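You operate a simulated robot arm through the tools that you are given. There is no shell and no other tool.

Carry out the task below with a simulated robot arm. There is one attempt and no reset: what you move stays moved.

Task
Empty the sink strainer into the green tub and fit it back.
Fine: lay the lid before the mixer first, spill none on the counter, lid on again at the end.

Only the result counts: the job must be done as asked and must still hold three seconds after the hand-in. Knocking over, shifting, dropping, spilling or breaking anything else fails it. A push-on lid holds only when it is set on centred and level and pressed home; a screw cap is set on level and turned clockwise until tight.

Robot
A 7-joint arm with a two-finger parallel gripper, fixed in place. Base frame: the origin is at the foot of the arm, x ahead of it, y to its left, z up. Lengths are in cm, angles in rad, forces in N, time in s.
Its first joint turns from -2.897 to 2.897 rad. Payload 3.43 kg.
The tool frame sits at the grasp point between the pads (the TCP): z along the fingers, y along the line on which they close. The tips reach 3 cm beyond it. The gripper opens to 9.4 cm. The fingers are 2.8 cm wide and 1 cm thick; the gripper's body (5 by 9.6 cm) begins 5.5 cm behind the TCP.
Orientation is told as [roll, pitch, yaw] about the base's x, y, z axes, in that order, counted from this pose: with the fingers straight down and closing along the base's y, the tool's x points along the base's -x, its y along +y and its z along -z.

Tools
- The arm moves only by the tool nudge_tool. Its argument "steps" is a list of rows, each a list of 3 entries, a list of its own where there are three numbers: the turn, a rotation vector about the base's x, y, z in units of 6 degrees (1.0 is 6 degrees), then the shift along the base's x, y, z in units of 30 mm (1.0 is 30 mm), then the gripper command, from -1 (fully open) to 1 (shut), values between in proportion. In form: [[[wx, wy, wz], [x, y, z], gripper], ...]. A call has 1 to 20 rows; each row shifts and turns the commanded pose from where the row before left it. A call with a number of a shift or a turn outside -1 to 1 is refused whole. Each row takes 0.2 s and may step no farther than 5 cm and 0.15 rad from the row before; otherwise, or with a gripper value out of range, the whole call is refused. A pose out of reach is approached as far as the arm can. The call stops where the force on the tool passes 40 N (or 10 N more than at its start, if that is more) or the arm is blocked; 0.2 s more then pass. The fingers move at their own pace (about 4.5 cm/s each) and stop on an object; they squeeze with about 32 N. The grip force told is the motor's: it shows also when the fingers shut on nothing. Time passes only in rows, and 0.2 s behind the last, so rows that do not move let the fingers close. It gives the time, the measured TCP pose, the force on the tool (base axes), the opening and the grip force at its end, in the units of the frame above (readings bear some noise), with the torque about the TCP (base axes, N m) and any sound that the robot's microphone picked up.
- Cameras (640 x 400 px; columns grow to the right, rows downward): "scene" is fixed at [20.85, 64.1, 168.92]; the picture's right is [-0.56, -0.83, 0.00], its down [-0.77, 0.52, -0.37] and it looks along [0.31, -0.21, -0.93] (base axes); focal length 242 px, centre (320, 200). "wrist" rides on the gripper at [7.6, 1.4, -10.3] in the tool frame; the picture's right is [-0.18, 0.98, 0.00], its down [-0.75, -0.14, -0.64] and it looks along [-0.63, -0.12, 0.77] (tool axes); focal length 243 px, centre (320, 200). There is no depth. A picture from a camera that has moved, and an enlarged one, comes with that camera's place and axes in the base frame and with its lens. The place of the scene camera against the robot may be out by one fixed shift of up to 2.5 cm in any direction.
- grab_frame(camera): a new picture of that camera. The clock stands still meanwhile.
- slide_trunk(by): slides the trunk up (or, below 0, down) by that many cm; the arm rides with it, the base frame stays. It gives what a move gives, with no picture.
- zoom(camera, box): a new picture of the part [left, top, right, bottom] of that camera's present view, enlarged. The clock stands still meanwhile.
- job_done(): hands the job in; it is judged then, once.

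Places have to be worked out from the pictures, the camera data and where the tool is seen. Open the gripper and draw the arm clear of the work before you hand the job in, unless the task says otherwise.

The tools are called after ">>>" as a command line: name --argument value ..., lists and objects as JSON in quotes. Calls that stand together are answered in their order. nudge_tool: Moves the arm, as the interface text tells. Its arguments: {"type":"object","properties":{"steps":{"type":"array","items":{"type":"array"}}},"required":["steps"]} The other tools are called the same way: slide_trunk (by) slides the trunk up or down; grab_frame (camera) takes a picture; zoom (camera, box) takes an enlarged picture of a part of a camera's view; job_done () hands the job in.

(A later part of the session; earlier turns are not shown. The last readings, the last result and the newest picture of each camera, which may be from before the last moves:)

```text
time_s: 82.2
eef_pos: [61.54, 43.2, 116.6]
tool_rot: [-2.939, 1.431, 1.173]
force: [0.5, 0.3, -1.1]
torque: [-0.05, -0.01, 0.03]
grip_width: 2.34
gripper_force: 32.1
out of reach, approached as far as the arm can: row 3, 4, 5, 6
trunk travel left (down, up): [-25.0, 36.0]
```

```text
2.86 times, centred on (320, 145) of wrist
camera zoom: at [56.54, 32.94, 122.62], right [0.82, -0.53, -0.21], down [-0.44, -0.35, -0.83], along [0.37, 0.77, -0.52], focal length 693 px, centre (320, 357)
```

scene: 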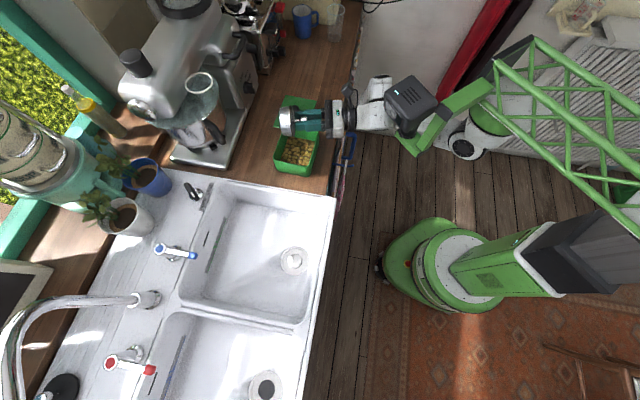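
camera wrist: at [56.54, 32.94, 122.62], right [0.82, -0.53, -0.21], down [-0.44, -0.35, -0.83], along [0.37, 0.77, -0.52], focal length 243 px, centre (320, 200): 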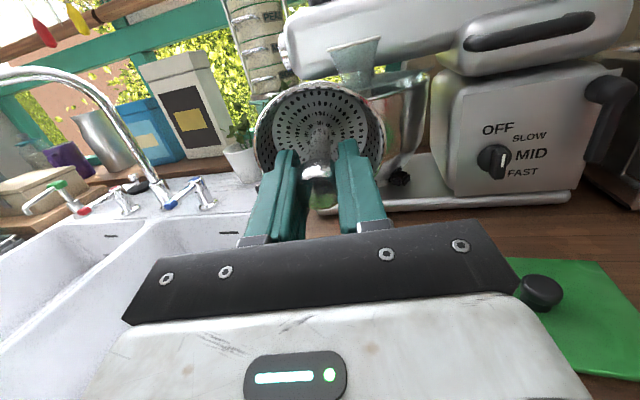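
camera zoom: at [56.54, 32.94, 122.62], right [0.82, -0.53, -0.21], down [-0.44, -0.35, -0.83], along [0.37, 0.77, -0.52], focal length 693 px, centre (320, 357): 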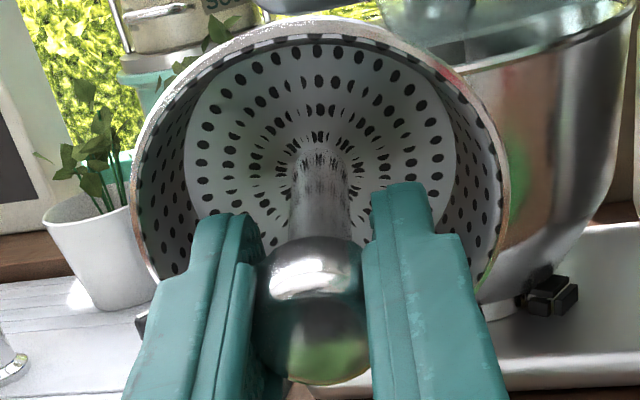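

No leftovers are visible. I'll give a couple of tiny shakes at this tilt, then tilt back to about 50° over the tub to inspect the inside.

>>> nudge_tool --steps '[[[0, 0, 0], [0, 0, -0.15], 1], [[0, 0, 0], [0, 0, 0.15], 1], [[0, 0, 0], [0, 0, -0.15], 1], [[0, 0, 0], [0, 0, 0.15], 1], [[0, 0, 0], [0, 0, 0], 1], [[-0.5, 0.335, 0], [0, 0, 0], 1], [[-0.66, 0.446, 0], [0, 0, 0], 1], [[-0.66, 0.446, 0], [0, 0, 0], 1], [[-0.66, 0.446, 0], [0, 0, 0], 1], [[-0.66, 0.446, 0], [0, 0, 0], 1], [[-0.66, 0.446, 0], [0, 0, 0], 1], [[-0.66, 0.446, 0], [0, 0, 0], 1], [[-0.66, 0.446, 0], [0, 0, 0], 1], [[-0.66, 0.446, 0], [0, 0, 0], 1], [[-0.66, 0.446, 0], [0, 0, 0], 1], [[0, 0, 0], [0, 0, 0], 1]]'

>>> zoom --camera "wrist" --box '[230, 60, 410, 240]'

>>> grab_frame --camera "scene"

```text
time_s: 85.6
eef_pos: [60.05, 43.44, 116.96]
tool_rot: [-0.042, 0.916, -2.199]
force: [-1.0, 0.2, -0.8]
torque: [0.02, 0.0, 0.0]
grip_width: 2.36
gripper_force: 31.9
trunk travel left (down, up): [-25.0, 36.0]
```

```text
2.22 times, centred on (320, 150) of wrist
camera zoom: at [59.53, 39.37, 129.18], right [0.75, -0.64, -0.17], down [-0.66, -0.72, -0.21], along [0.01, 0.27, -0.96], focal length 539 px, centre (320, 311)
```

zoom: 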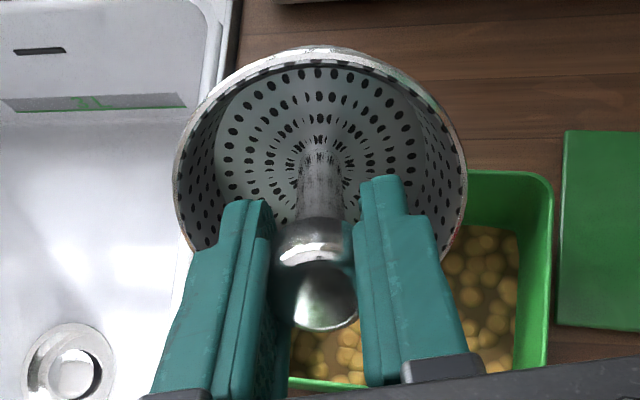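

```text
taken
```

scene: 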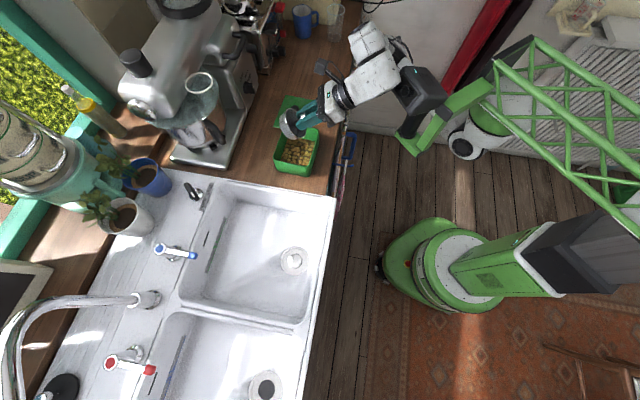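

The basket looks empty inside. Now I reverse the trunk trade: raise the trunk, then bring the tool down again, before going back upright, so the elbow stays clear of the sensor box.

>>> slide_trunk --by 18

>>> nudge_tool --steps '[[[0, 0, 0], [0, 0, -0.6], 1], [[0, 0, 0], [0, 0, -0.8], 1], [[0, 0, 0], [0, 0, -0.9], 1], [[0, 0, 0], [0, 0, -0.9], 1], [[0, 0, 0], [0, 0, -0.9], 1], [[0, 0, 0], [0, 0, -0.9], 1], [[0, 0, 0], [0, 0, -0.9], 1], [[0, 0, 0], [0, 0, 0], 1]]'

>>> slide_trunk --by 18

>>> grab_frame --camera "scene"

```text
time_s: 87.6
eef_pos: [60.34, 43.36, 134.89]
tool_rot: [-0.045, 0.918, -2.202]
force: [-0.1, 0.1, -0.9]
torque: [0.02, 0.0, 0.02]
grip_width: 2.36
gripper_force: 32.2
trunk travel left (down, up): [-43.0, 18.0]
```

```text
time_s: 89.4
eef_pos: [59.39, 43.08, 117.79]
tool_rot: [-0.053, 0.926, -2.191]
force: [0.8, 0.0, -0.2]
torque: [-0.02, 0.01, 0.0]
grip_width: 2.35
gripper_force: 32.0
trunk travel left (down, up): [-43.0, 18.0]
```

```text
time_s: 91.4
eef_pos: [59.45, 43.11, 135.67]
tool_rot: [-0.053, 0.926, -2.189]
force: [0.1, 0.0, -0.4]
torque: [0.0, -0.03, 0.0]
grip_width: 2.32
gripper_force: 31.7
trunk travel left (down, up): [-61.0, 0.0]
```

```text
taken
```

scene: 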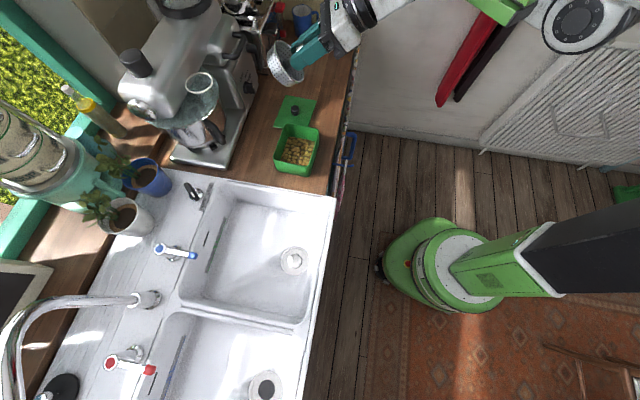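

The trunk is fully up, so I have a clear view of the tub and counter from above. Checking for spills and inspecting the basket.

>>> zoom --camera "scene" --box '[240, 80, 360, 200]'

>>> zoom --camera "scene" --box '[245, 20, 345, 100]'

>>> grab_frame --camera "wrist"

```text
3.33 times, centred on (300, 140) of scene
camera zoom: at [20.85, 64.1, 168.92], right [-0.56, -0.83, 0.0], down [-0.77, 0.52, -0.37], along [0.31, -0.21, -0.93], focal length 807 px, centre (387, 400)
```

zoom: 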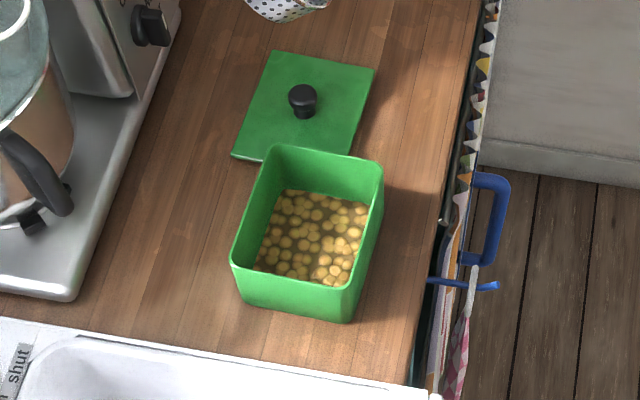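

```text
5.00 times, centred on (295, 60) of scene
camera zoom: at [20.85, 64.1, 168.92], right [-0.56, -0.83, 0.0], down [-0.77, 0.52, -0.37], along [0.31, -0.21, -0.93], focal length 1211 px, centre (445, 900)
```

zoom: 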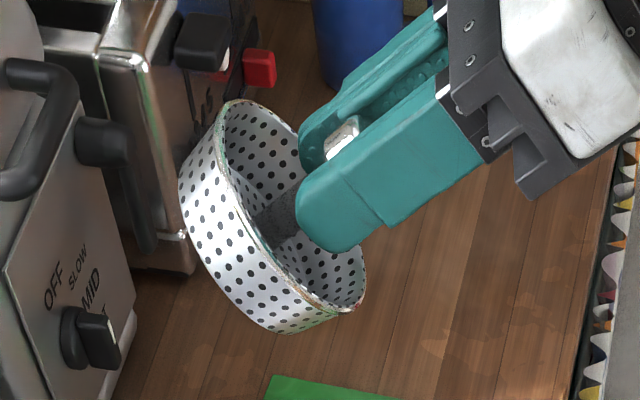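

```text
taken
camera wrist: at [58.98, 38.94, 147.92], right [0.76, -0.63, -0.18], down [-0.65, -0.73, -0.21], along [0.0, 0.28, -0.96], focal length 243 px, centre (320, 200)
```

wrist: 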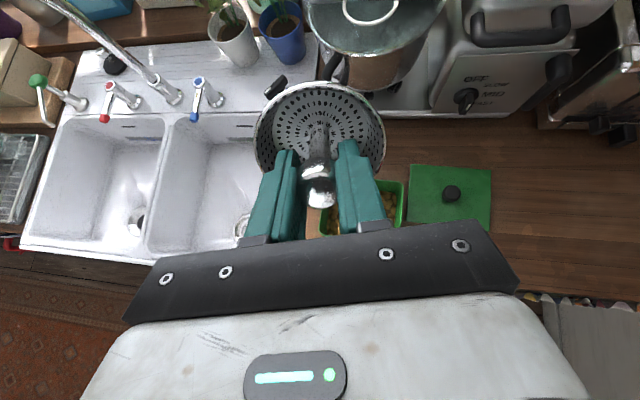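

The basket is completely empty, no spill is visible, and the tub hasn't moved. Now lower to about z=118 and bring the strainer upright again.

>>> nudge_tool --steps '[[[0, 0, 0], [0, 0, -0.7], 1], [[0, 0, 0], [0, 0, -0.9], 1], [[0, 0, 0], [0, 0, -0.9], 1], [[0, 0, 0], [0, 0, -0.9], 1], [[0, 0, 0], [0, 0, -0.9], 1], [[0, 0, 0], [0, 0, -0.9], 1], [[-0.72, 0.512, 0], [0, 0, -0.2], 1], [[-0.72, 0.512, 0], [0, 0, 0], 1], [[-0.72, 0.512, 0], [0, 0, 0], 1], [[-0.72, 0.512, 0], [0, 0, 0], 1], [[-0.72, 0.512, 0], [0, 0, 0], 1], [[-0.72, 0.512, 0], [0, 0, 0], 1], [[-0.72, 0.512, 0], [0, 0, 0], 1], [[-0.72, 0.512, 0], [0, 0, 0], 1], [[-0.72, 0.512, 0], [0, 0, 0], 1], [[-0.72, 0.512, 0], [0, 0, 0], 1], [[-0.293, -0.412, 0.25], [0, 0, 0], 1], [[0, 0, 0], [0, 0, 0], 1]]'

>>> grab_frame --camera "wrist"

>>> grab_frame --camera "scene"

```text
time_s: 95.2
eef_pos: [59.36, 43.08, 119.62]
tool_rot: [0.002, -0.002, -2.164]
force: [0.7, 0.1, -0.6]
torque: [0.03, 0.03, -0.01]
grip_width: 2.35
gripper_force: 31.9
trunk travel left (down, up): [-61.0, 0.0]
```

```text
taken
camera wrist: at [64.86, 48.53, 129.77], right [0.71, -0.7, 0.0], down [-0.54, -0.54, 0.64], along [-0.45, -0.46, -0.77], focal length 243 px, centre (320, 200)
```

wrist: 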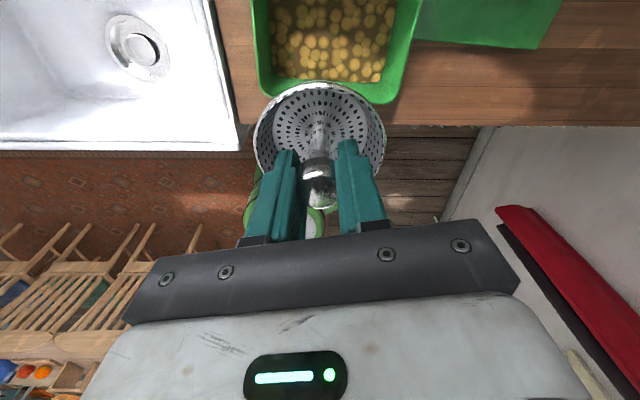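

```text
taken
```

scene: 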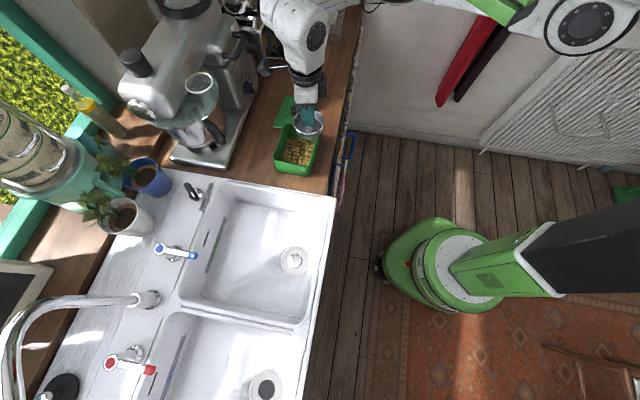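

Upright again. I'll compare the grip with the earlier close-up to see whether the strainer shifted in the fingers.

>>> zoom --camera "wrist" --box '[220, 30, 420, 230]'

```text
2.00 times, centred on (320, 130) of wrist
camera zoom: at [64.86, 48.53, 129.77], right [0.71, -0.7, 0.0], down [-0.54, -0.54, 0.64], along [-0.45, -0.46, -0.77], focal length 485 px, centre (320, 340)
```

zoom: 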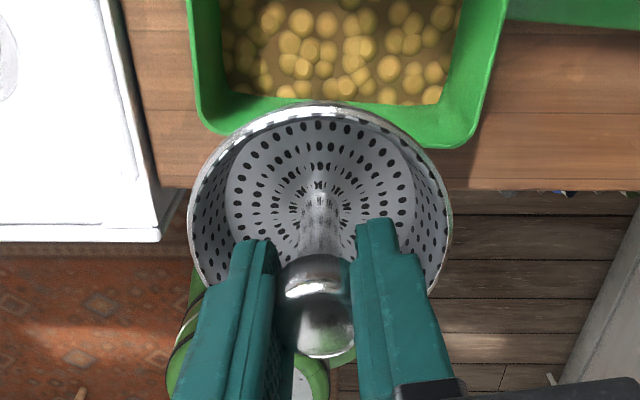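

The grip is essentially unchanged. Carry it back over the sink along the same corridor, descending to about z=108.

>>> nudge_tool --steps '[[[0, 0, 0], [-0.3, 0.3, -0.4], 1], [[0, 0, 0], [-0.63, 0.63, -0.4], 1], [[0, 0, 0], [-0.63, 0.63, -0.4], 1], [[0, 0, 0], [-0.63, 0.63, -0.4], 1], [[0, 0, 0], [-0.63, 0.63, -0.4], 1], [[0, 0, 0], [-0.63, 0.63, 0], 1], [[0, 0, 0], [-0.63, 0.63, -0.2], 1], [[0, 0, 0], [-0.63, 0.63, -0.3], 1], [[0, 0, 0], [-0.63, 0.63, -0.3], 1], [[0, 0, 0], [-0.63, 0.63, -0.3], 1], [[0, 0, 0], [-0.63, 0.63, -0.3], 1], [[0, 0, 0], [-0.6, 0.6, -0.3], 1], [[0, 0, 0], [-0.33, 0.33, 0], 1], [[0, 0, 0], [0, 0, 0], 1]]'

>>> grab_frame --camera "wrist"

>>> grab_frame --camera "scene"

```text
time_s: 98.2
eef_pos: [36.76, 65.73, 108.45]
tool_rot: [0.002, -0.002, -2.161]
force: [-0.6, 0.0, -0.4]
torque: [-0.02, 0.01, -0.01]
grip_width: 2.33
gripper_force: 32.1
trunk travel left (down, up): [-61.0, 0.0]
```

```text
taken
camera wrist: at [42.16, 71.15, 118.66], right [0.71, -0.7, 0.0], down [-0.54, -0.55, 0.64], along [-0.45, -0.46, -0.77], focal length 243 px, centre (320, 200)
```

wrist: 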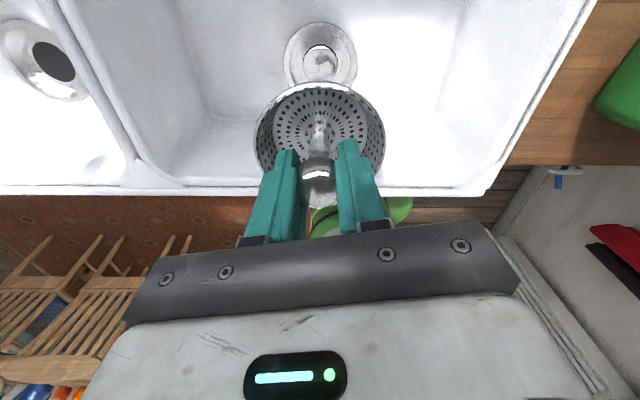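

```text
taken
```

scene: 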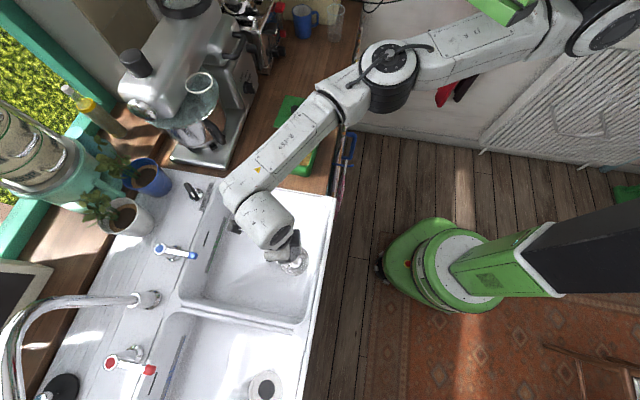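

Back above the drain at the recorded xy. Now lower the tool 5 cm, then drop the trunk 12 cm as on the way out.

>>> nudge_tool --steps '[[[0, 0, 0], [0, 0, -0.5], 1], [[0, 0, 0], [0, 0, -0.6], 1], [[0, 0, 0], [0, 0, -0.55], 1], [[0, 0, 0], [0, 0, 0], 1]]'

>>> slide_trunk --by -12

>>> zoom --camera "wrist" --box '[220, 30, 420, 230]'

```text
time_s: 99.2
eef_pos: [36.75, 65.67, 103.48]
tool_rot: [0.004, -0.003, -2.162]
force: [0.3, -0.6, -0.4]
torque: [0.0, -0.01, 0.02]
grip_width: 2.34
gripper_force: 31.5
trunk travel left (down, up): [-61.0, 0.0]
```

```text
time_s: 100.7
eef_pos: [36.8, 65.57, 91.51]
tool_rot: [0.001, -0.001, -2.163]
force: [-0.1, -0.4, -1.3]
torque: [0.01, -0.01, -0.01]
grip_width: 2.35
gripper_force: 31.7
trunk travel left (down, up): [-49.0, 12.0]
```

```text
2.00 times, centred on (320, 130) of wrist
camera zoom: at [42.15, 71.05, 101.7], right [0.71, -0.7, 0.0], down [-0.54, -0.55, 0.64], along [-0.45, -0.46, -0.77], focal length 485 px, centre (320, 340)
```

zoom: 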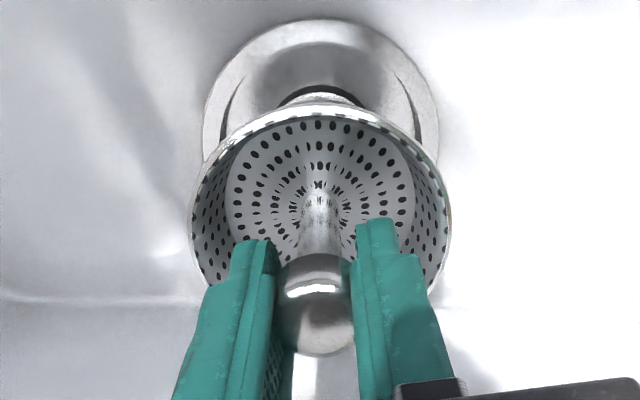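

The view matches the pre-lift one within about 1–2 mm, so the alignment is good. Lower it into the drain, slowly at the end.

>>> nudge_tool --steps '[[[0, 0, 0], [0, 0, -0.4], 1], [[0, 0, 0], [0, 0, -0.4], 1], [[0, 0, 0], [0, 0, -0.3], 1], [[0, 0, 0], [0, 0, -0.3], 1], [[0, 0, 0], [0, 0, -0.2], 1], [[0, 0, 0], [0, 0, -0.15], 1], [[0, 0, 0], [0, 0, 0], 1]]'

>>> zoom --camera "wrist" --box '[220, 30, 420, 230]'

```text
time_s: 102.3
eef_pos: [36.63, 65.75, 86.19]
tool_rot: [0.001, -0.002, -2.163]
force: [0.5, -0.5, -0.7]
torque: [0.02, 0.02, 0.01]
grip_width: 2.37
gripper_force: 32.4
trunk travel left (down, up): [-49.0, 12.0]
```

```text
2.00 times, centred on (320, 130) of wrist
camera zoom: at [42.1, 71.05, 96.45], right [0.71, -0.7, 0.0], down [-0.54, -0.55, 0.64], along [-0.45, -0.46, -0.77], focal length 485 px, centre (320, 340)
```

zoom: 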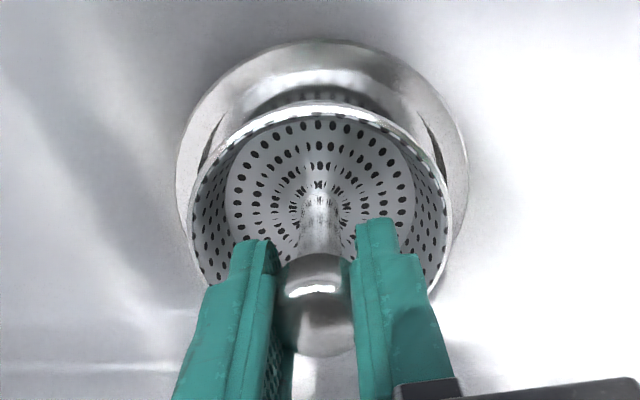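

No contact yet at 86.2 and it's well centred. Creep down until it seats.

>>> nudge_tool --steps '[[[0, 0, 0], [0, 0, -0.1], 1], [[0, 0, 0], [0, 0, -0.1], 1], [[0, 0, 0], [0, 0, -0.1], 1], [[0, 0, 0], [0, 0, -0.07], 1], [[0, 0, 0], [0, 0, -0.07], 1], [[0, 0, 0], [0, 0, 0], 1]]'

>>> zoom --camera "wrist" --box '[220, 30, 420, 230]'

```text
time_s: 103.7
eef_pos: [36.63, 65.7, 85.05]
tool_rot: [0.001, 0.002, -2.162]
force: [1.7, 0.5, 22.4]
torque: [0.07, -0.01, 0.0]
grip_width: 2.4
gripper_force: 31.8
trunk travel left (down, up): [-49.0, 12.0]
```

```text
2.00 times, centred on (320, 130) of wrist
camera zoom: at [42.14, 71.05, 95.27], right [0.71, -0.7, 0.0], down [-0.54, -0.55, 0.64], along [-0.45, -0.46, -0.77], focal length 485 px, centre (320, 340)
```

zoom: 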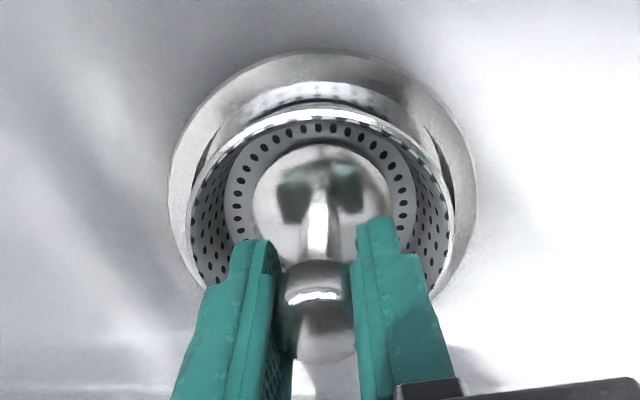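

It seated with a 22 N push at TCP z=85.05, essentially the original depth. I'll ease the push off slightly, open the fingers only a few millimetres and check that the knob isn't dragged.

>>> nudge_tool --steps '[[[0, 0, 0], [0, 0, 0.03], 1], [[0, 0, 0], [0, 0, 0], 0.48], [[0, 0, 0], [0, 0, 0], 0.44], [[0, 0, 0], [0, 0, 0], 0.4], [[0, 0, 0], [0, 0, 0], 0.4]]'

>>> zoom --camera "wrist" --box '[220, 30, 420, 230]'

```text
time_s: 104.9
eef_pos: [36.69, 65.66, 84.95]
tool_rot: [0.001, -0.002, -2.162]
force: [0.3, -0.1, 0.2]
torque: [0.02, 0.0, -0.04]
grip_width: 2.83
gripper_force: 0.1
trunk travel left (down, up): [-49.0, 12.0]
```

```text
2.00 times, centred on (320, 130) of wrist
camera zoom: at [42.11, 71.02, 95.17], right [0.71, -0.7, 0.0], down [-0.54, -0.55, 0.64], along [-0.45, -0.46, -0.77], focal length 485 px, centre (320, 340)
```

zoom: 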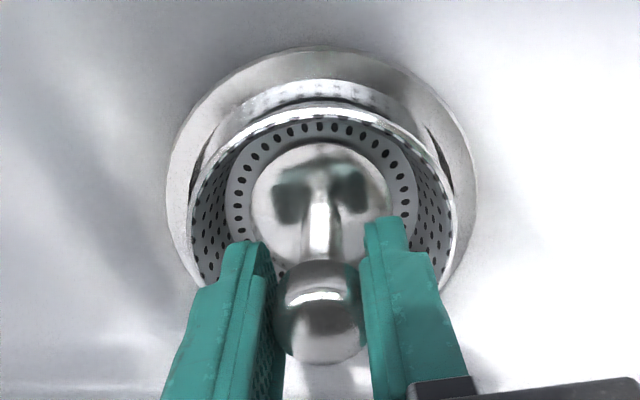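

The knob stayed put. Open further gradually.

>>> nudge_tool --steps '[[[0, 0, 0], [0, 0, 0], 0.34], [[0, 0, 0], [0, 0, 0], 0.28], [[0, 0, 0], [0, 0, 0], 0.2], [[0, 0, 0], [0, 0, 0], 0.1], [[0, 0, 0], [0, 0, 0], 0.0], [[0, 0, 0], [0, 0, 0], 0.0]]'

>>> zoom --camera "wrist" --box '[220, 30, 420, 230]'

```text
time_s: 106.3
eef_pos: [36.69, 65.49, 84.99]
tool_rot: [0.001, -0.002, -2.163]
force: [0.3, -0.4, -0.6]
torque: [-0.03, 0.04, 0.01]
grip_width: 4.7
gripper_force: 0.1
trunk travel left (down, up): [-49.0, 12.0]
```

```text
2.00 times, centred on (320, 130) of wrist
camera zoom: at [42.11, 71.03, 95.19], right [0.71, -0.7, 0.0], down [-0.54, -0.55, 0.64], along [-0.45, -0.46, -0.77], focal length 485 px, centre (320, 340)
```

zoom: 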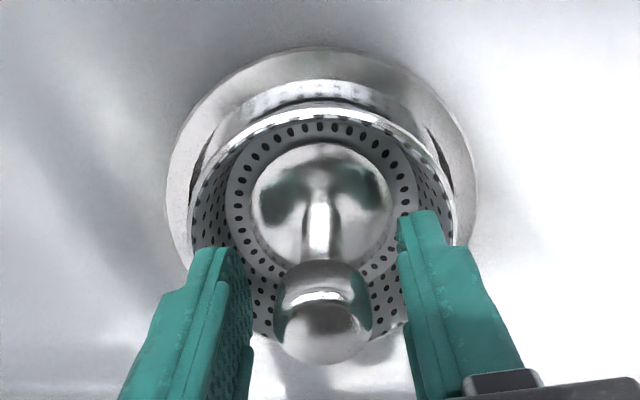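

Released cleanly: the knob stays centred. Rise to the same height as my earlier reference view and compare the seating.

>>> nudge_tool --steps '[[[0, 0, 0], [0.03, 0.03, 0.2], -0.4], [[0, 0, 0], [0, 0, 0.24], -1], [[0, 0, 0], [0, 0, 0], -1], [[0, 0, 0], [0, 0, 0], -1]]'

>>> zoom --camera "wrist" --box '[220, 40, 420, 200]'

```text
time_s: 107.3
eef_pos: [36.71, 65.71, 86.15]
tool_rot: [0.002, -0.001, -2.163]
force: [0.2, -0.4, 0.3]
torque: [0.02, -0.02, 0.03]
grip_width: 9.42
gripper_force: 0.0
trunk travel left (down, up): [-49.0, 12.0]
```

```text
2.50 times, centred on (320, 120) of wrist
camera zoom: at [42.18, 71.11, 96.51], right [0.71, -0.7, 0.0], down [-0.54, -0.55, 0.64], along [-0.45, -0.46, -0.77], focal length 606 px, centre (320, 400)
```

zoom: 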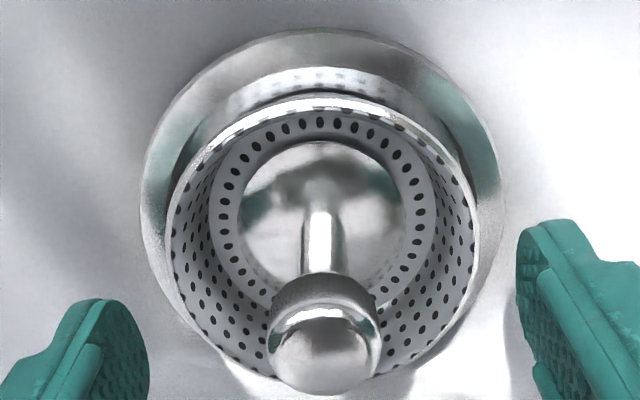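

The strainer sits at the same place and depth as at the start, now empty. Next, back out: lift the tool, then raise the trunk.

>>> nudge_tool --steps '[[[0, 0, 0], [0, 0, 0.5], -1], [[0, 0, 0], [0, 0, 0.8], -1], [[0, 0, 0], [0, 0, 0.8], -1], [[0, 0, 0], [0, 0, 0.8], -1], [[0, 0, 0], [0, 0, 0], -1]]'

>>> slide_trunk --by 12

>>> grab_frame --camera "scene"

>>> grab_frame --camera "wrist"

```text
time_s: 108.5
eef_pos: [36.78, 65.65, 95.06]
tool_rot: [0.001, -0.003, -2.161]
force: [-0.5, 0.1, 0.5]
torque: [0.01, 0.0, 0.02]
grip_width: 9.39
gripper_force: 0.1
trunk travel left (down, up): [-49.0, 12.0]
```

```text
time_s: 110.0
eef_pos: [36.69, 65.58, 107.01]
tool_rot: [0.002, 0.0, -2.163]
force: [0.7, -0.3, -0.4]
torque: [0.03, -0.05, 0.01]
grip_width: 9.42
gripper_force: 0.1
trunk travel left (down, up): [-61.0, 0.0]
```

```text
taken
```

scene: 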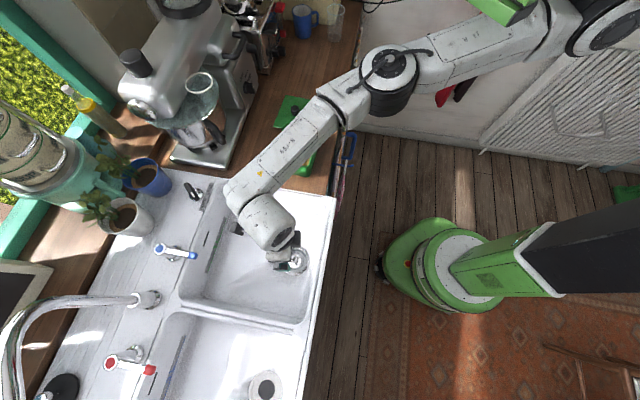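

```text
taken
camera wrist: at [42.15, 71.06, 117.27], right [0.71, -0.7, 0.0], down [-0.54, -0.55, 0.64], along [-0.45, -0.46, -0.77], focal length 243 px, centre (320, 200)
```

wrist: 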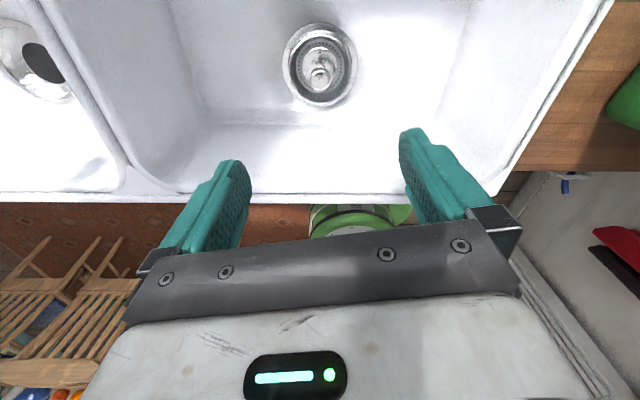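

The strainer is refitted and empty. Travel to the lid over the tub, turning back to the yaw used for the lid (-2.37).

>>> nudge_tool --steps '[[[0, 0, 0], [0.5, -0.5, 0.35], -1], [[0, 0, -0.2], [0.75, -0.74, 0.35], -1], [[0, 0, -0.2], [0.75, -0.74, 0.35], -1], [[0, 0, -0.2], [0.75, -0.74, 0.35], -1], [[0, 0, -0.2], [0.75, -0.74, 0.35], -1], [[0, 0, -0.2], [0.75, -0.74, 0.35], -1], [[0, 0, -0.2], [0.75, -0.74, 0.35], -1], [[0, 0, -0.2], [0.75, -0.74, 0.35], -1], [[0, 0, -0.2], [0.75, -0.74, 0.2], -1], [[0, 0, -0.2], [0.75, -0.74, 0], -1], [[0, 0, -0.19], [0.76, -0.263, 0], -1], [[0, 0, 0], [0.76, -0.263, 0], -1], [[0, 0, 0], [0.76, -0.263, 0], -1], [[0, 0, 0], [0.76, -0.263, 0], -1], [[0, 0, 0], [0.76, -0.263, 0], -1], [[0, 0, 0], [0.76, -0.263, 0], -1], [[0, 0, 0], [0.76, -0.263, 0], -1], [[0, 0, 0], [0.76, -0.263, 0], -1], [[0, 0, 0], [0.76, -0.263, 0], -1], [[0, 0, 0], [0, 0, 0], -1]]'

>>> grab_frame --camera "wrist"

>>> grab_frame --camera "scene"

```text
time_s: 114.2
eef_pos: [78.95, 37.16, 116.12]
tool_rot: [0.001, -0.002, -2.37]
force: [0.5, -1.0, -0.4]
torque: [0.01, -0.04, 0.01]
grip_width: 9.41
gripper_force: 0.1
trunk travel left (down, up): [-61.0, 0.0]
```

```text
taken
camera wrist: at [85.53, 41.29, 126.38], right [0.55, -0.83, 0.0], down [-0.64, -0.42, 0.64], along [-0.53, -0.36, -0.77], focal length 243 px, centre (320, 200)
```

wrist: 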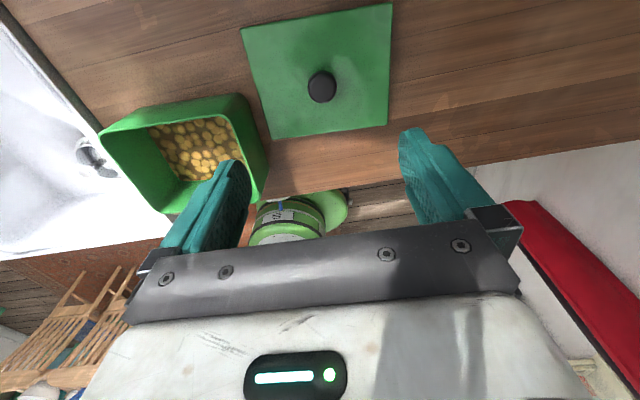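

```text
taken
```

scene: 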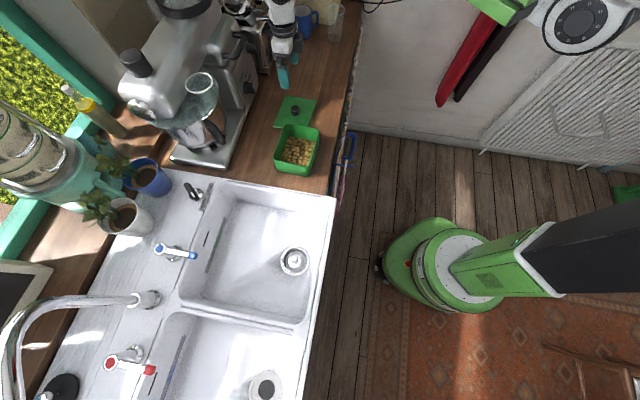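

>>> zoom --camera "wrist" --box '[230, 0, 410, 150]'

```text
2.67 times, centred on (320, 75) of wrist
camera zoom: at [85.53, 41.29, 126.38], right [0.55, -0.83, 0.0], down [-0.64, -0.42, 0.64], along [-0.53, -0.36, -0.77], focal length 647 px, centre (320, 533)
```

zoom: 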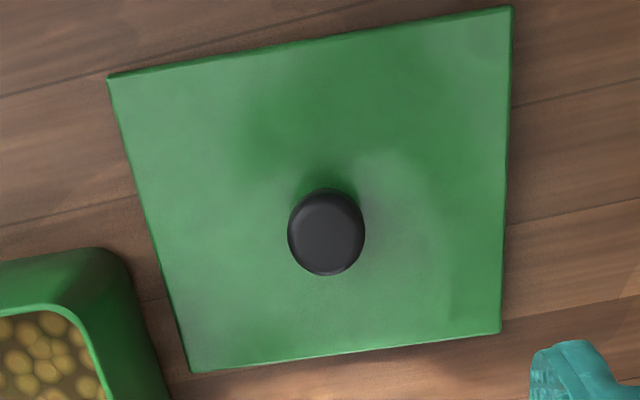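

The lid's knob is at (79.04, 36.74). The lid turned only about 0.8° from its original heading. Before picking it up, I'll hover over the open tub to measure its rim precisely.

>>> nudge_tool --steps '[[[0, 0, 0], [-0.6, 0.28, 0.35], -1], [[0, 0, 0], [-0.9, 0.42, 0.35], -1], [[0, 0, 0], [-0.9, 0.42, 0.35], -1], [[0, 0, 0], [-0.9, 0.42, 0.35], -1], [[0, 0, 0], [-0.9, 0.42, 0.35], -1], [[0, 0, 0], [-0.9, 0.42, 0.1], -1], [[0, 0, 0], [-0.33, 0.15, 0], -1], [[0, 0, 0], [0, 0, 0], -1]]'

>>> grab_frame --camera "wrist"

>>> zoom --camera "wrist" --box '[210, 0, 430, 150]'

```text
time_s: 116.0
eef_pos: [62.77, 44.78, 121.61]
tool_rot: [0.001, -0.002, -2.372]
force: [-0.6, -0.5, -0.6]
torque: [0.0, 0.0, 0.0]
grip_width: 9.4
gripper_force: 0.0
trunk travel left (down, up): [-61.0, 0.0]
```

```text
taken
camera wrist: at [69.13, 48.89, 131.91], right [0.55, -0.83, 0.0], down [-0.64, -0.42, 0.64], along [-0.53, -0.36, -0.77], focal length 243 px, centre (320, 200)
```

wrist: 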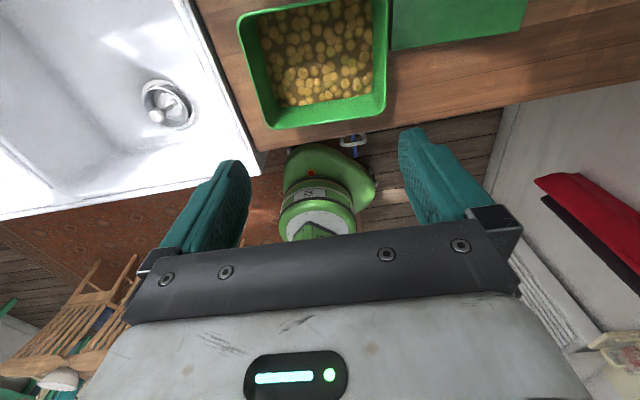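

```text
2.67 times, centred on (320, 75) of wrist
camera zoom: at [69.13, 48.89, 131.91], right [0.55, -0.83, 0.0], down [-0.64, -0.42, 0.64], along [-0.53, -0.36, -0.77], focal length 647 px, centre (320, 533)
```

zoom: 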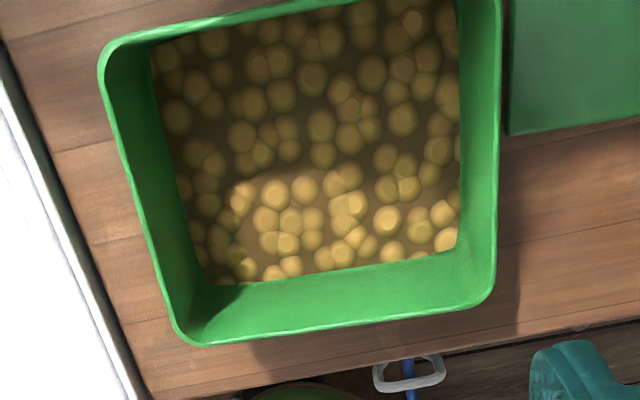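

The tub rim is centred near (63.6–63.75, 45.5), unchanged. Now go to the lid's knob and descend to just above grip height.

>>> nudge_tool --steps '[[[0, 0, 0], [0.6, -0.3, -0.2], -1], [[0, 0, 0], [0.9, -0.45, -0.3], -1], [[0, 0, 0], [0.9, -0.45, -0.3], -1], [[0, 0, 0], [0.9, -0.45, -0.3], -1], [[0, 0, 0], [0.9, -0.45, -0.3], -1], [[0, 0, 0], [0.9, -0.45, -0.3], -1], [[0, 0, 0], [0.32, -0.13, -0.5], -1], [[0, 0, 0], [0, 0, -0.9], -1], [[0, 0, 0], [0, 0, -0.9], -1], [[0, 0, 0], [0, 0, -0.6], -1], [[0, 0, 0], [0, 0, 0], -1]]'

>>> grab_frame --camera "wrist"

>>> zoom --camera "wrist" --box '[250, 80, 390, 190]'

```text
time_s: 118.4
eef_pos: [78.88, 36.63, 107.86]
tool_rot: [0.002, -0.001, -2.372]
force: [-0.8, 0.9, -0.1]
torque: [0.02, 0.0, -0.04]
grip_width: 9.41
gripper_force: 0.0
trunk travel left (down, up): [-61.0, 0.0]
```

```text
taken
camera wrist: at [85.37, 40.87, 118.09], right [0.55, -0.83, 0.0], down [-0.64, -0.42, 0.64], along [-0.53, -0.36, -0.77], focal length 243 px, centre (320, 200)
```

wrist: 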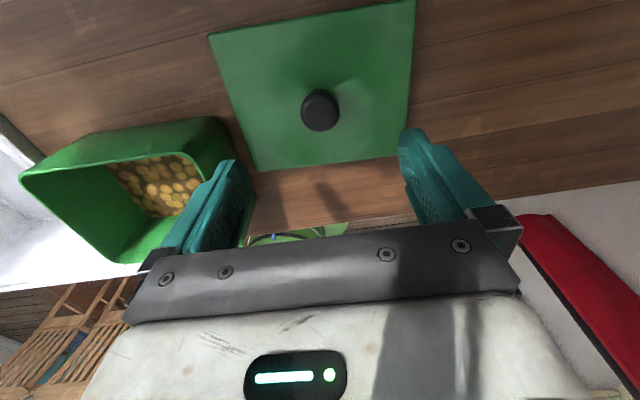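

```text
3.64 times, centred on (320, 135) of wrist
camera zoom: at [85.37, 40.87, 118.09], right [0.55, -0.83, 0.0], down [-0.64, -0.42, 0.64], along [-0.53, -0.36, -0.77], focal length 882 px, centre (320, 436)
```

zoom: 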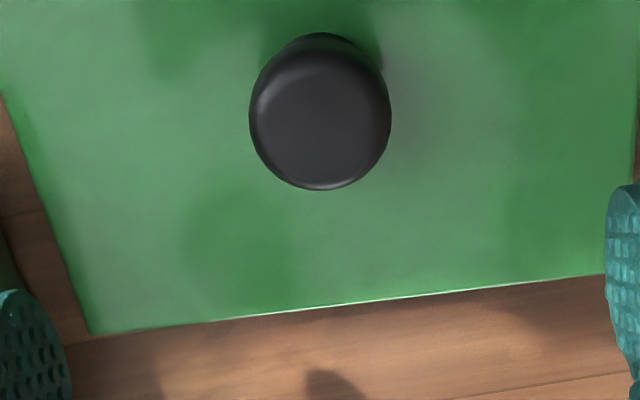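

Aligned within a millimetre. Descend to the recorded grip height of 99.4 and close.

>>> nudge_tool --steps '[[[0, 0, 0], [0.02, 0.01, -0.8], -1], [[0, 0, 0], [0, 0, -0.8], -1], [[0, 0, 0], [0, 0, -0.6], -1], [[0, 0, 0], [0, 0, -0.4], -1], [[0, 0, 0], [0, 0, -0.2], -1], [[0, 0, 0], [0, 0, 0], -1], [[0, 0, 0], [0, 0, 0], 0.2], [[0, 0, 0], [0, 0, 0], 0.2], [[0, 0, 0], [0, 0, 0], 0.2], [[0, 0, 0], [0, 0, 0], 0.2]]'

>>> zoom --camera "wrist" --box '[250, 90, 390, 230]'

```text
time_s: 120.6
eef_pos: [78.97, 36.71, 99.46]
tool_rot: [0.002, -0.002, -2.373]
force: [0.2, 0.2, -0.1]
torque: [-0.04, -0.01, 0.03]
grip_width: 3.78
gripper_force: 0.2
trunk travel left (down, up): [-61.0, 0.0]
```

```text
2.86 times, centred on (320, 160) of wrist
camera zoom: at [85.48, 40.9, 109.7], right [0.55, -0.83, 0.0], down [-0.64, -0.42, 0.64], along [-0.53, -0.36, -0.77], focal length 693 px, centre (320, 314)
```

zoom: 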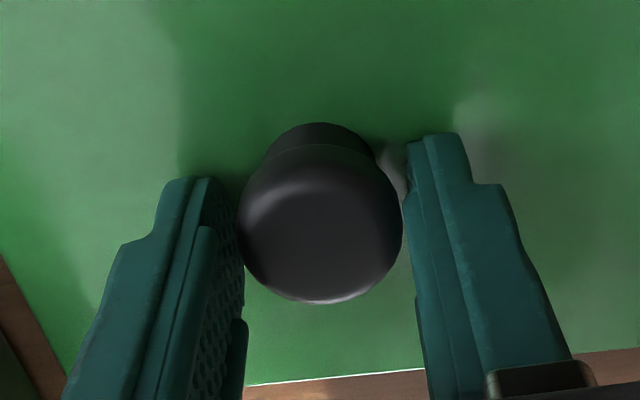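

The knob is centred between the pads. Close fully and lift.

>>> nudge_tool --steps '[[[0, 0, 0], [0, 0, 0], 0.3], [[0, 0, 0], [0, 0, 0], 0.4], [[0, 0, 0], [0, 0, 0], 1], [[0, 0, 0], [0, 0, 0], 1], [[0, 0, 0], [0, 0, 0], 1]]'

>>> zoom --camera "wrist" --box '[250, 90, 390, 230]'

```text
time_s: 121.8
eef_pos: [78.99, 36.67, 99.39]
tool_rot: [0.002, -0.002, -2.372]
force: [-0.4, 0.2, 0.9]
torque: [-0.02, 0.01, 0.07]
grip_width: 3.05
gripper_force: 32.2
trunk travel left (down, up): [-61.0, 0.0]
```

```text
2.86 times, centred on (320, 160) of wrist
camera zoom: at [85.48, 40.9, 109.7], right [0.55, -0.83, 0.0], down [-0.64, -0.42, 0.64], along [-0.53, -0.36, -0.77], focal length 693 px, centre (320, 314)
```

zoom: 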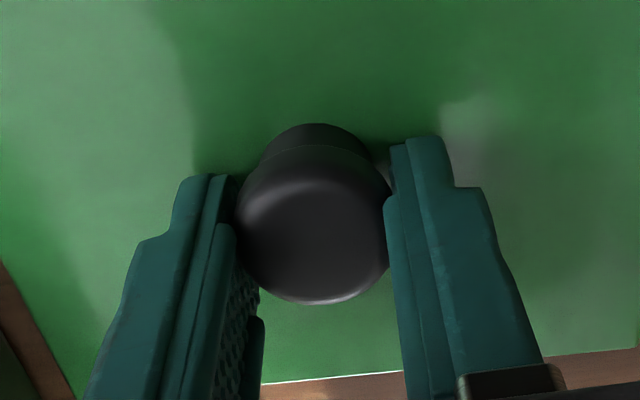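

Gripped at 3.05 cm with no side load. Lift, carry it over the tub, add the small yaw correction, then check.

>>> nudge_tool --steps '[[[0, 0, 0], [0, 0, 0.3], 1], [[0, 0, 0], [0, 0, 0.6], 1], [[0, 0, 0], [0, 0, 0.9], 1], [[0, 0, 0], [0, 0, 0.9], 1], [[0, 0, 0], [0, 0, 0.9], 1], [[0, 0, 0], [0, 0, 0.9], 1], [[0, 0, 0], [-0.5, 0.29, 0.4], 1], [[0, 0, 0], [-0.75, 0.435, 0], 1], [[0, 0, 0], [-0.75, 0.435, 0], 1], [[0, 0, 0], [-0.75, 0.435, 0], 1], [[0, 0, 0], [-0.75, 0.435, 0], 1], [[0, 0, 0], [-0.75, 0.435, 0], 1], [[0, 0, 0], [-0.6, 0.35, 0], 1], [[0, 0, 0.08], [-0.23, 0.135, 0], 1], [[0, 0, 0], [0, 0, 0], 1], [[0, 0, 0], [0, 0, 0], 1]]'

>>> grab_frame --camera "wrist"

>>> zoom --camera "scene" --box '[220, 60, 380, 190]'

```text
time_s: 125.2
eef_pos: [63.89, 45.62, 114.07]
tool_rot: [0.002, -0.002, -2.364]
force: [-0.5, 0.1, -1.4]
torque: [0.02, 0.01, -0.04]
grip_width: 3.09
gripper_force: 31.4
trunk travel left (down, up): [-61.0, 0.0]
```

```text
taken
camera wrist: at [70.22, 49.79, 124.35], right [0.56, -0.83, 0.0], down [-0.64, -0.43, 0.64], along [-0.53, -0.36, -0.77], focal length 243 px, centre (320, 200)
```

wrist: 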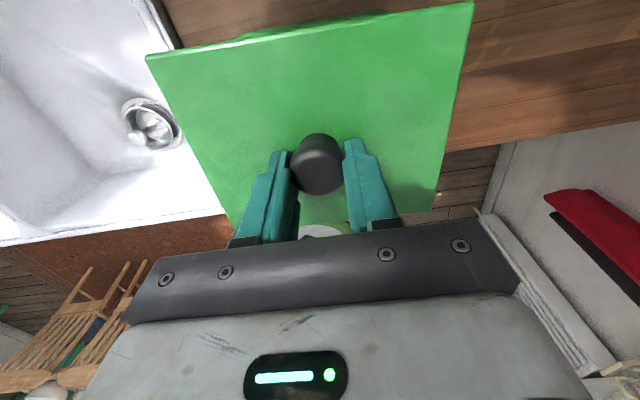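

```text
3.08 times, centred on (300, 125) of scene
camera zoom: at [20.85, 64.1, 168.92], right [-0.56, -0.83, 0.0], down [-0.77, 0.52, -0.37], along [0.31, -0.21, -0.93], focal length 745 px, centre (382, 431)
```

zoom: 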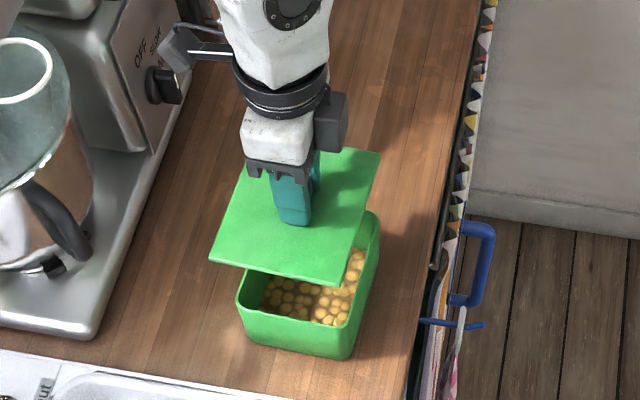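

>>> zoom --camera "wrist" --box '[250, 90, 390, 230]'

>>> zoom --camera "wrist" --box '[130, 0, 490, 230]'

```text
2.86 times, centred on (320, 160) of wrist
camera zoom: at [70.22, 49.79, 124.35], right [0.56, -0.83, 0.0], down [-0.64, -0.43, 0.64], along [-0.53, -0.36, -0.77], focal length 693 px, centre (320, 314)
```

zoom: 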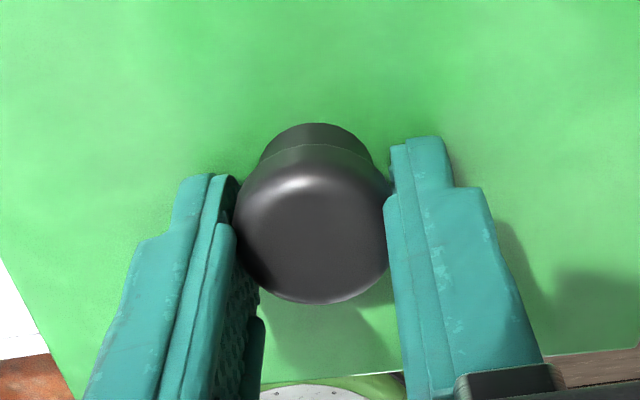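

```text
1.74 times, centred on (310, 115) of wrist
camera zoom: at [70.22, 49.79, 124.35], right [0.56, -0.83, 0.0], down [-0.64, -0.43, 0.64], along [-0.53, -0.36, -0.77], focal length 422 px, centre (337, 348)
```

zoom: 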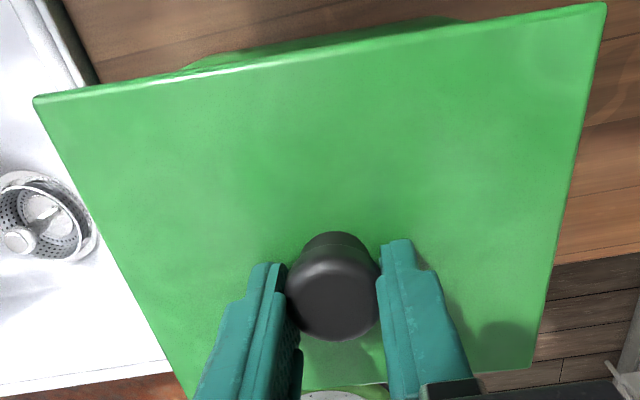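

The lid is held rigidly, and this grip has the knob about 3 mm further along the tool's x than the first one. Correcting for that, the TCP target over the tub is (63.66, 45.43). Shift and descend to about 1 cm above the seat, then compare.

>>> nudge_tool --steps '[[[0, 0, 0], [-0.075, -0.065, 0], 1], [[0, 0, 0], [0, 0, -0.5], 1], [[0, 0, 0], [0, 0, -0.6], 1], [[0, 0, 0], [0, 0, -0.6], 1], [[0, 0, 0], [0, 0, -0.4], 1], [[0, 0, 0], [0, 0, 0], 1], [[0, 0, 0], [0, 0, 0], 1]]'

>>> zoom --camera "scene" --box '[220, 90, 380, 190]'

>>> grab_frame --camera "wrist"

```text
time_s: 126.8
eef_pos: [63.53, 45.38, 107.8]
tool_rot: [0.003, -0.002, -2.363]
force: [-0.2, 0.3, -0.6]
torque: [0.0, 0.0, 0.0]
grip_width: 3.11
gripper_force: 31.6
trunk travel left (down, up): [-61.0, 0.0]
```

```text
4.00 times, centred on (300, 140) of scene
camera zoom: at [20.85, 64.1, 168.92], right [-0.56, -0.83, 0.0], down [-0.77, 0.52, -0.37], along [0.31, -0.21, -0.93], focal length 969 px, centre (400, 440)
```

zoom: 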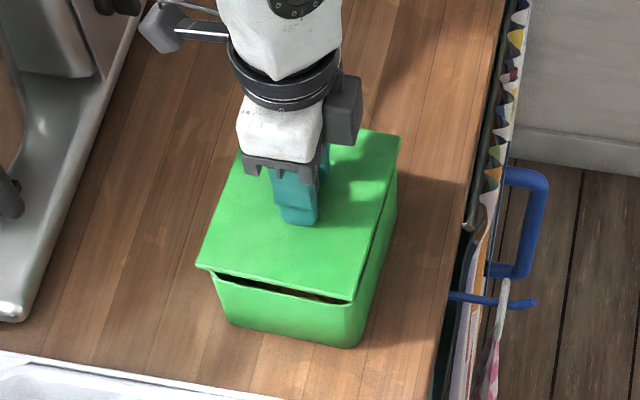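

```text
taken
camera wrist: at [70.04, 49.68, 118.06], right [0.56, -0.83, 0.0], down [-0.64, -0.43, 0.64], along [-0.53, -0.36, -0.77], focal length 243 px, centre (320, 200)
```

wrist: 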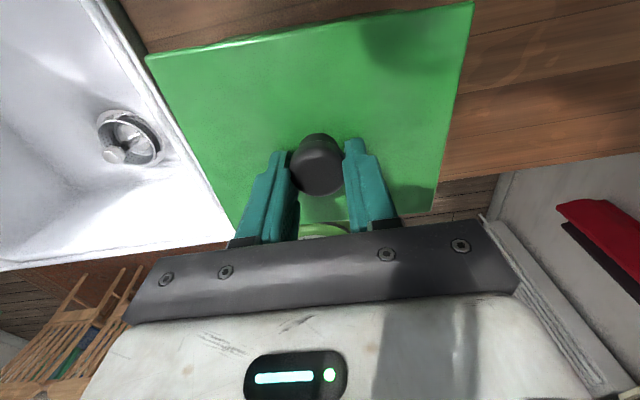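

The lid lines up with its original outline to within about 1 mm. Creep down until it touches.

>>> nudge_tool --steps '[[[0, 0, 0], [0.01, 0.01, -0.15], 1], [[0, 0, 0], [0, 0, -0.1], 1], [[0, 0, 0], [0, 0, -0.1], 1], [[0, 0, 0], [0, 0, -0.07], 1], [[0, 0, 0], [0, 0, -0.07], 1], [[0, 0, 0], [0, 0, 0], 1]]'

>>> zoom --camera "scene" --box '[220, 90, 380, 190]'

```text
time_s: 128.2
eef_pos: [63.53, 45.39, 106.36]
tool_rot: [0.001, -0.002, -2.363]
force: [0.6, -0.2, -1.0]
torque: [-0.03, -0.01, 0.0]
grip_width: 3.11
gripper_force: 32.0
trunk travel left (down, up): [-61.0, 0.0]
```

```text
4.00 times, centred on (300, 140) of scene
camera zoom: at [20.85, 64.1, 168.92], right [-0.56, -0.83, 0.0], down [-0.77, 0.52, -0.37], along [0.31, -0.21, -0.93], focal length 969 px, centre (400, 440)
```

zoom: 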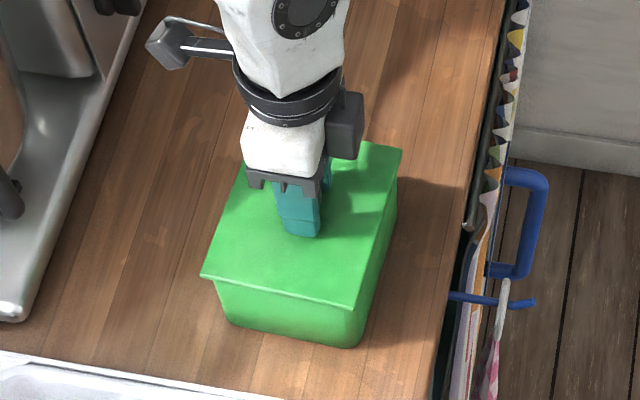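

No contact yet at 106.36. I'll look closely at the lid's overhang around the rim for any rotation error.

>>> zoom --camera "scene" --box '[264, 145, 320, 180]'

>>> zoom --camera "scene" --box '[296, 122, 328, 182]'

>>> grab_frame --camera "wrist"

```text
11.43 times, centred on (292, 162) of scene
camera zoom: at [20.85, 64.1, 168.92], right [-0.56, -0.83, 0.0], down [-0.77, 0.52, -0.37], along [0.31, -0.21, -0.93], focal length 2768 px, centre (640, 629)
```

zoom: 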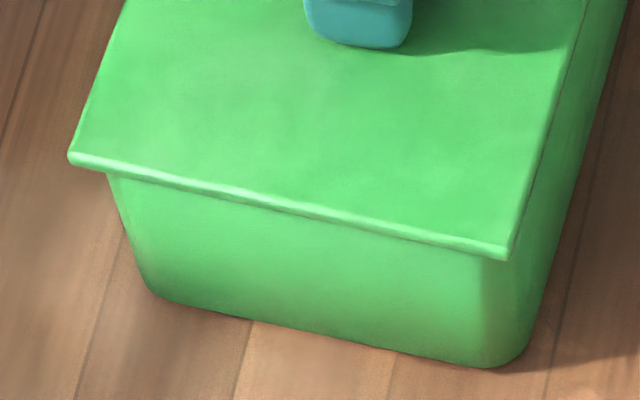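

```text
6.67 times, centred on (312, 152) of scene
camera zoom: at [20.85, 64.1, 168.92], right [-0.56, -0.83, 0.0], down [-0.77, 0.52, -0.37], along [0.31, -0.21, -0.93], focal length 1615 px, centre (373, 520)
```

zoom: 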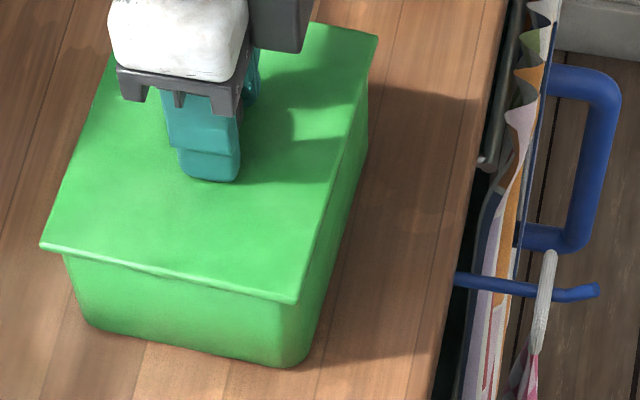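

```text
taken
camera wrist: at [70.04, 49.61, 116.51], right [0.56, -0.83, 0.0], down [-0.64, -0.43, 0.64], along [-0.53, -0.36, -0.77], focal length 243 px, centre (320, 200)
```

wrist: 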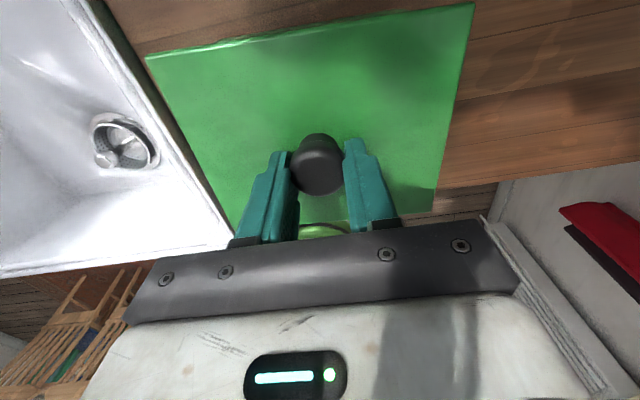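

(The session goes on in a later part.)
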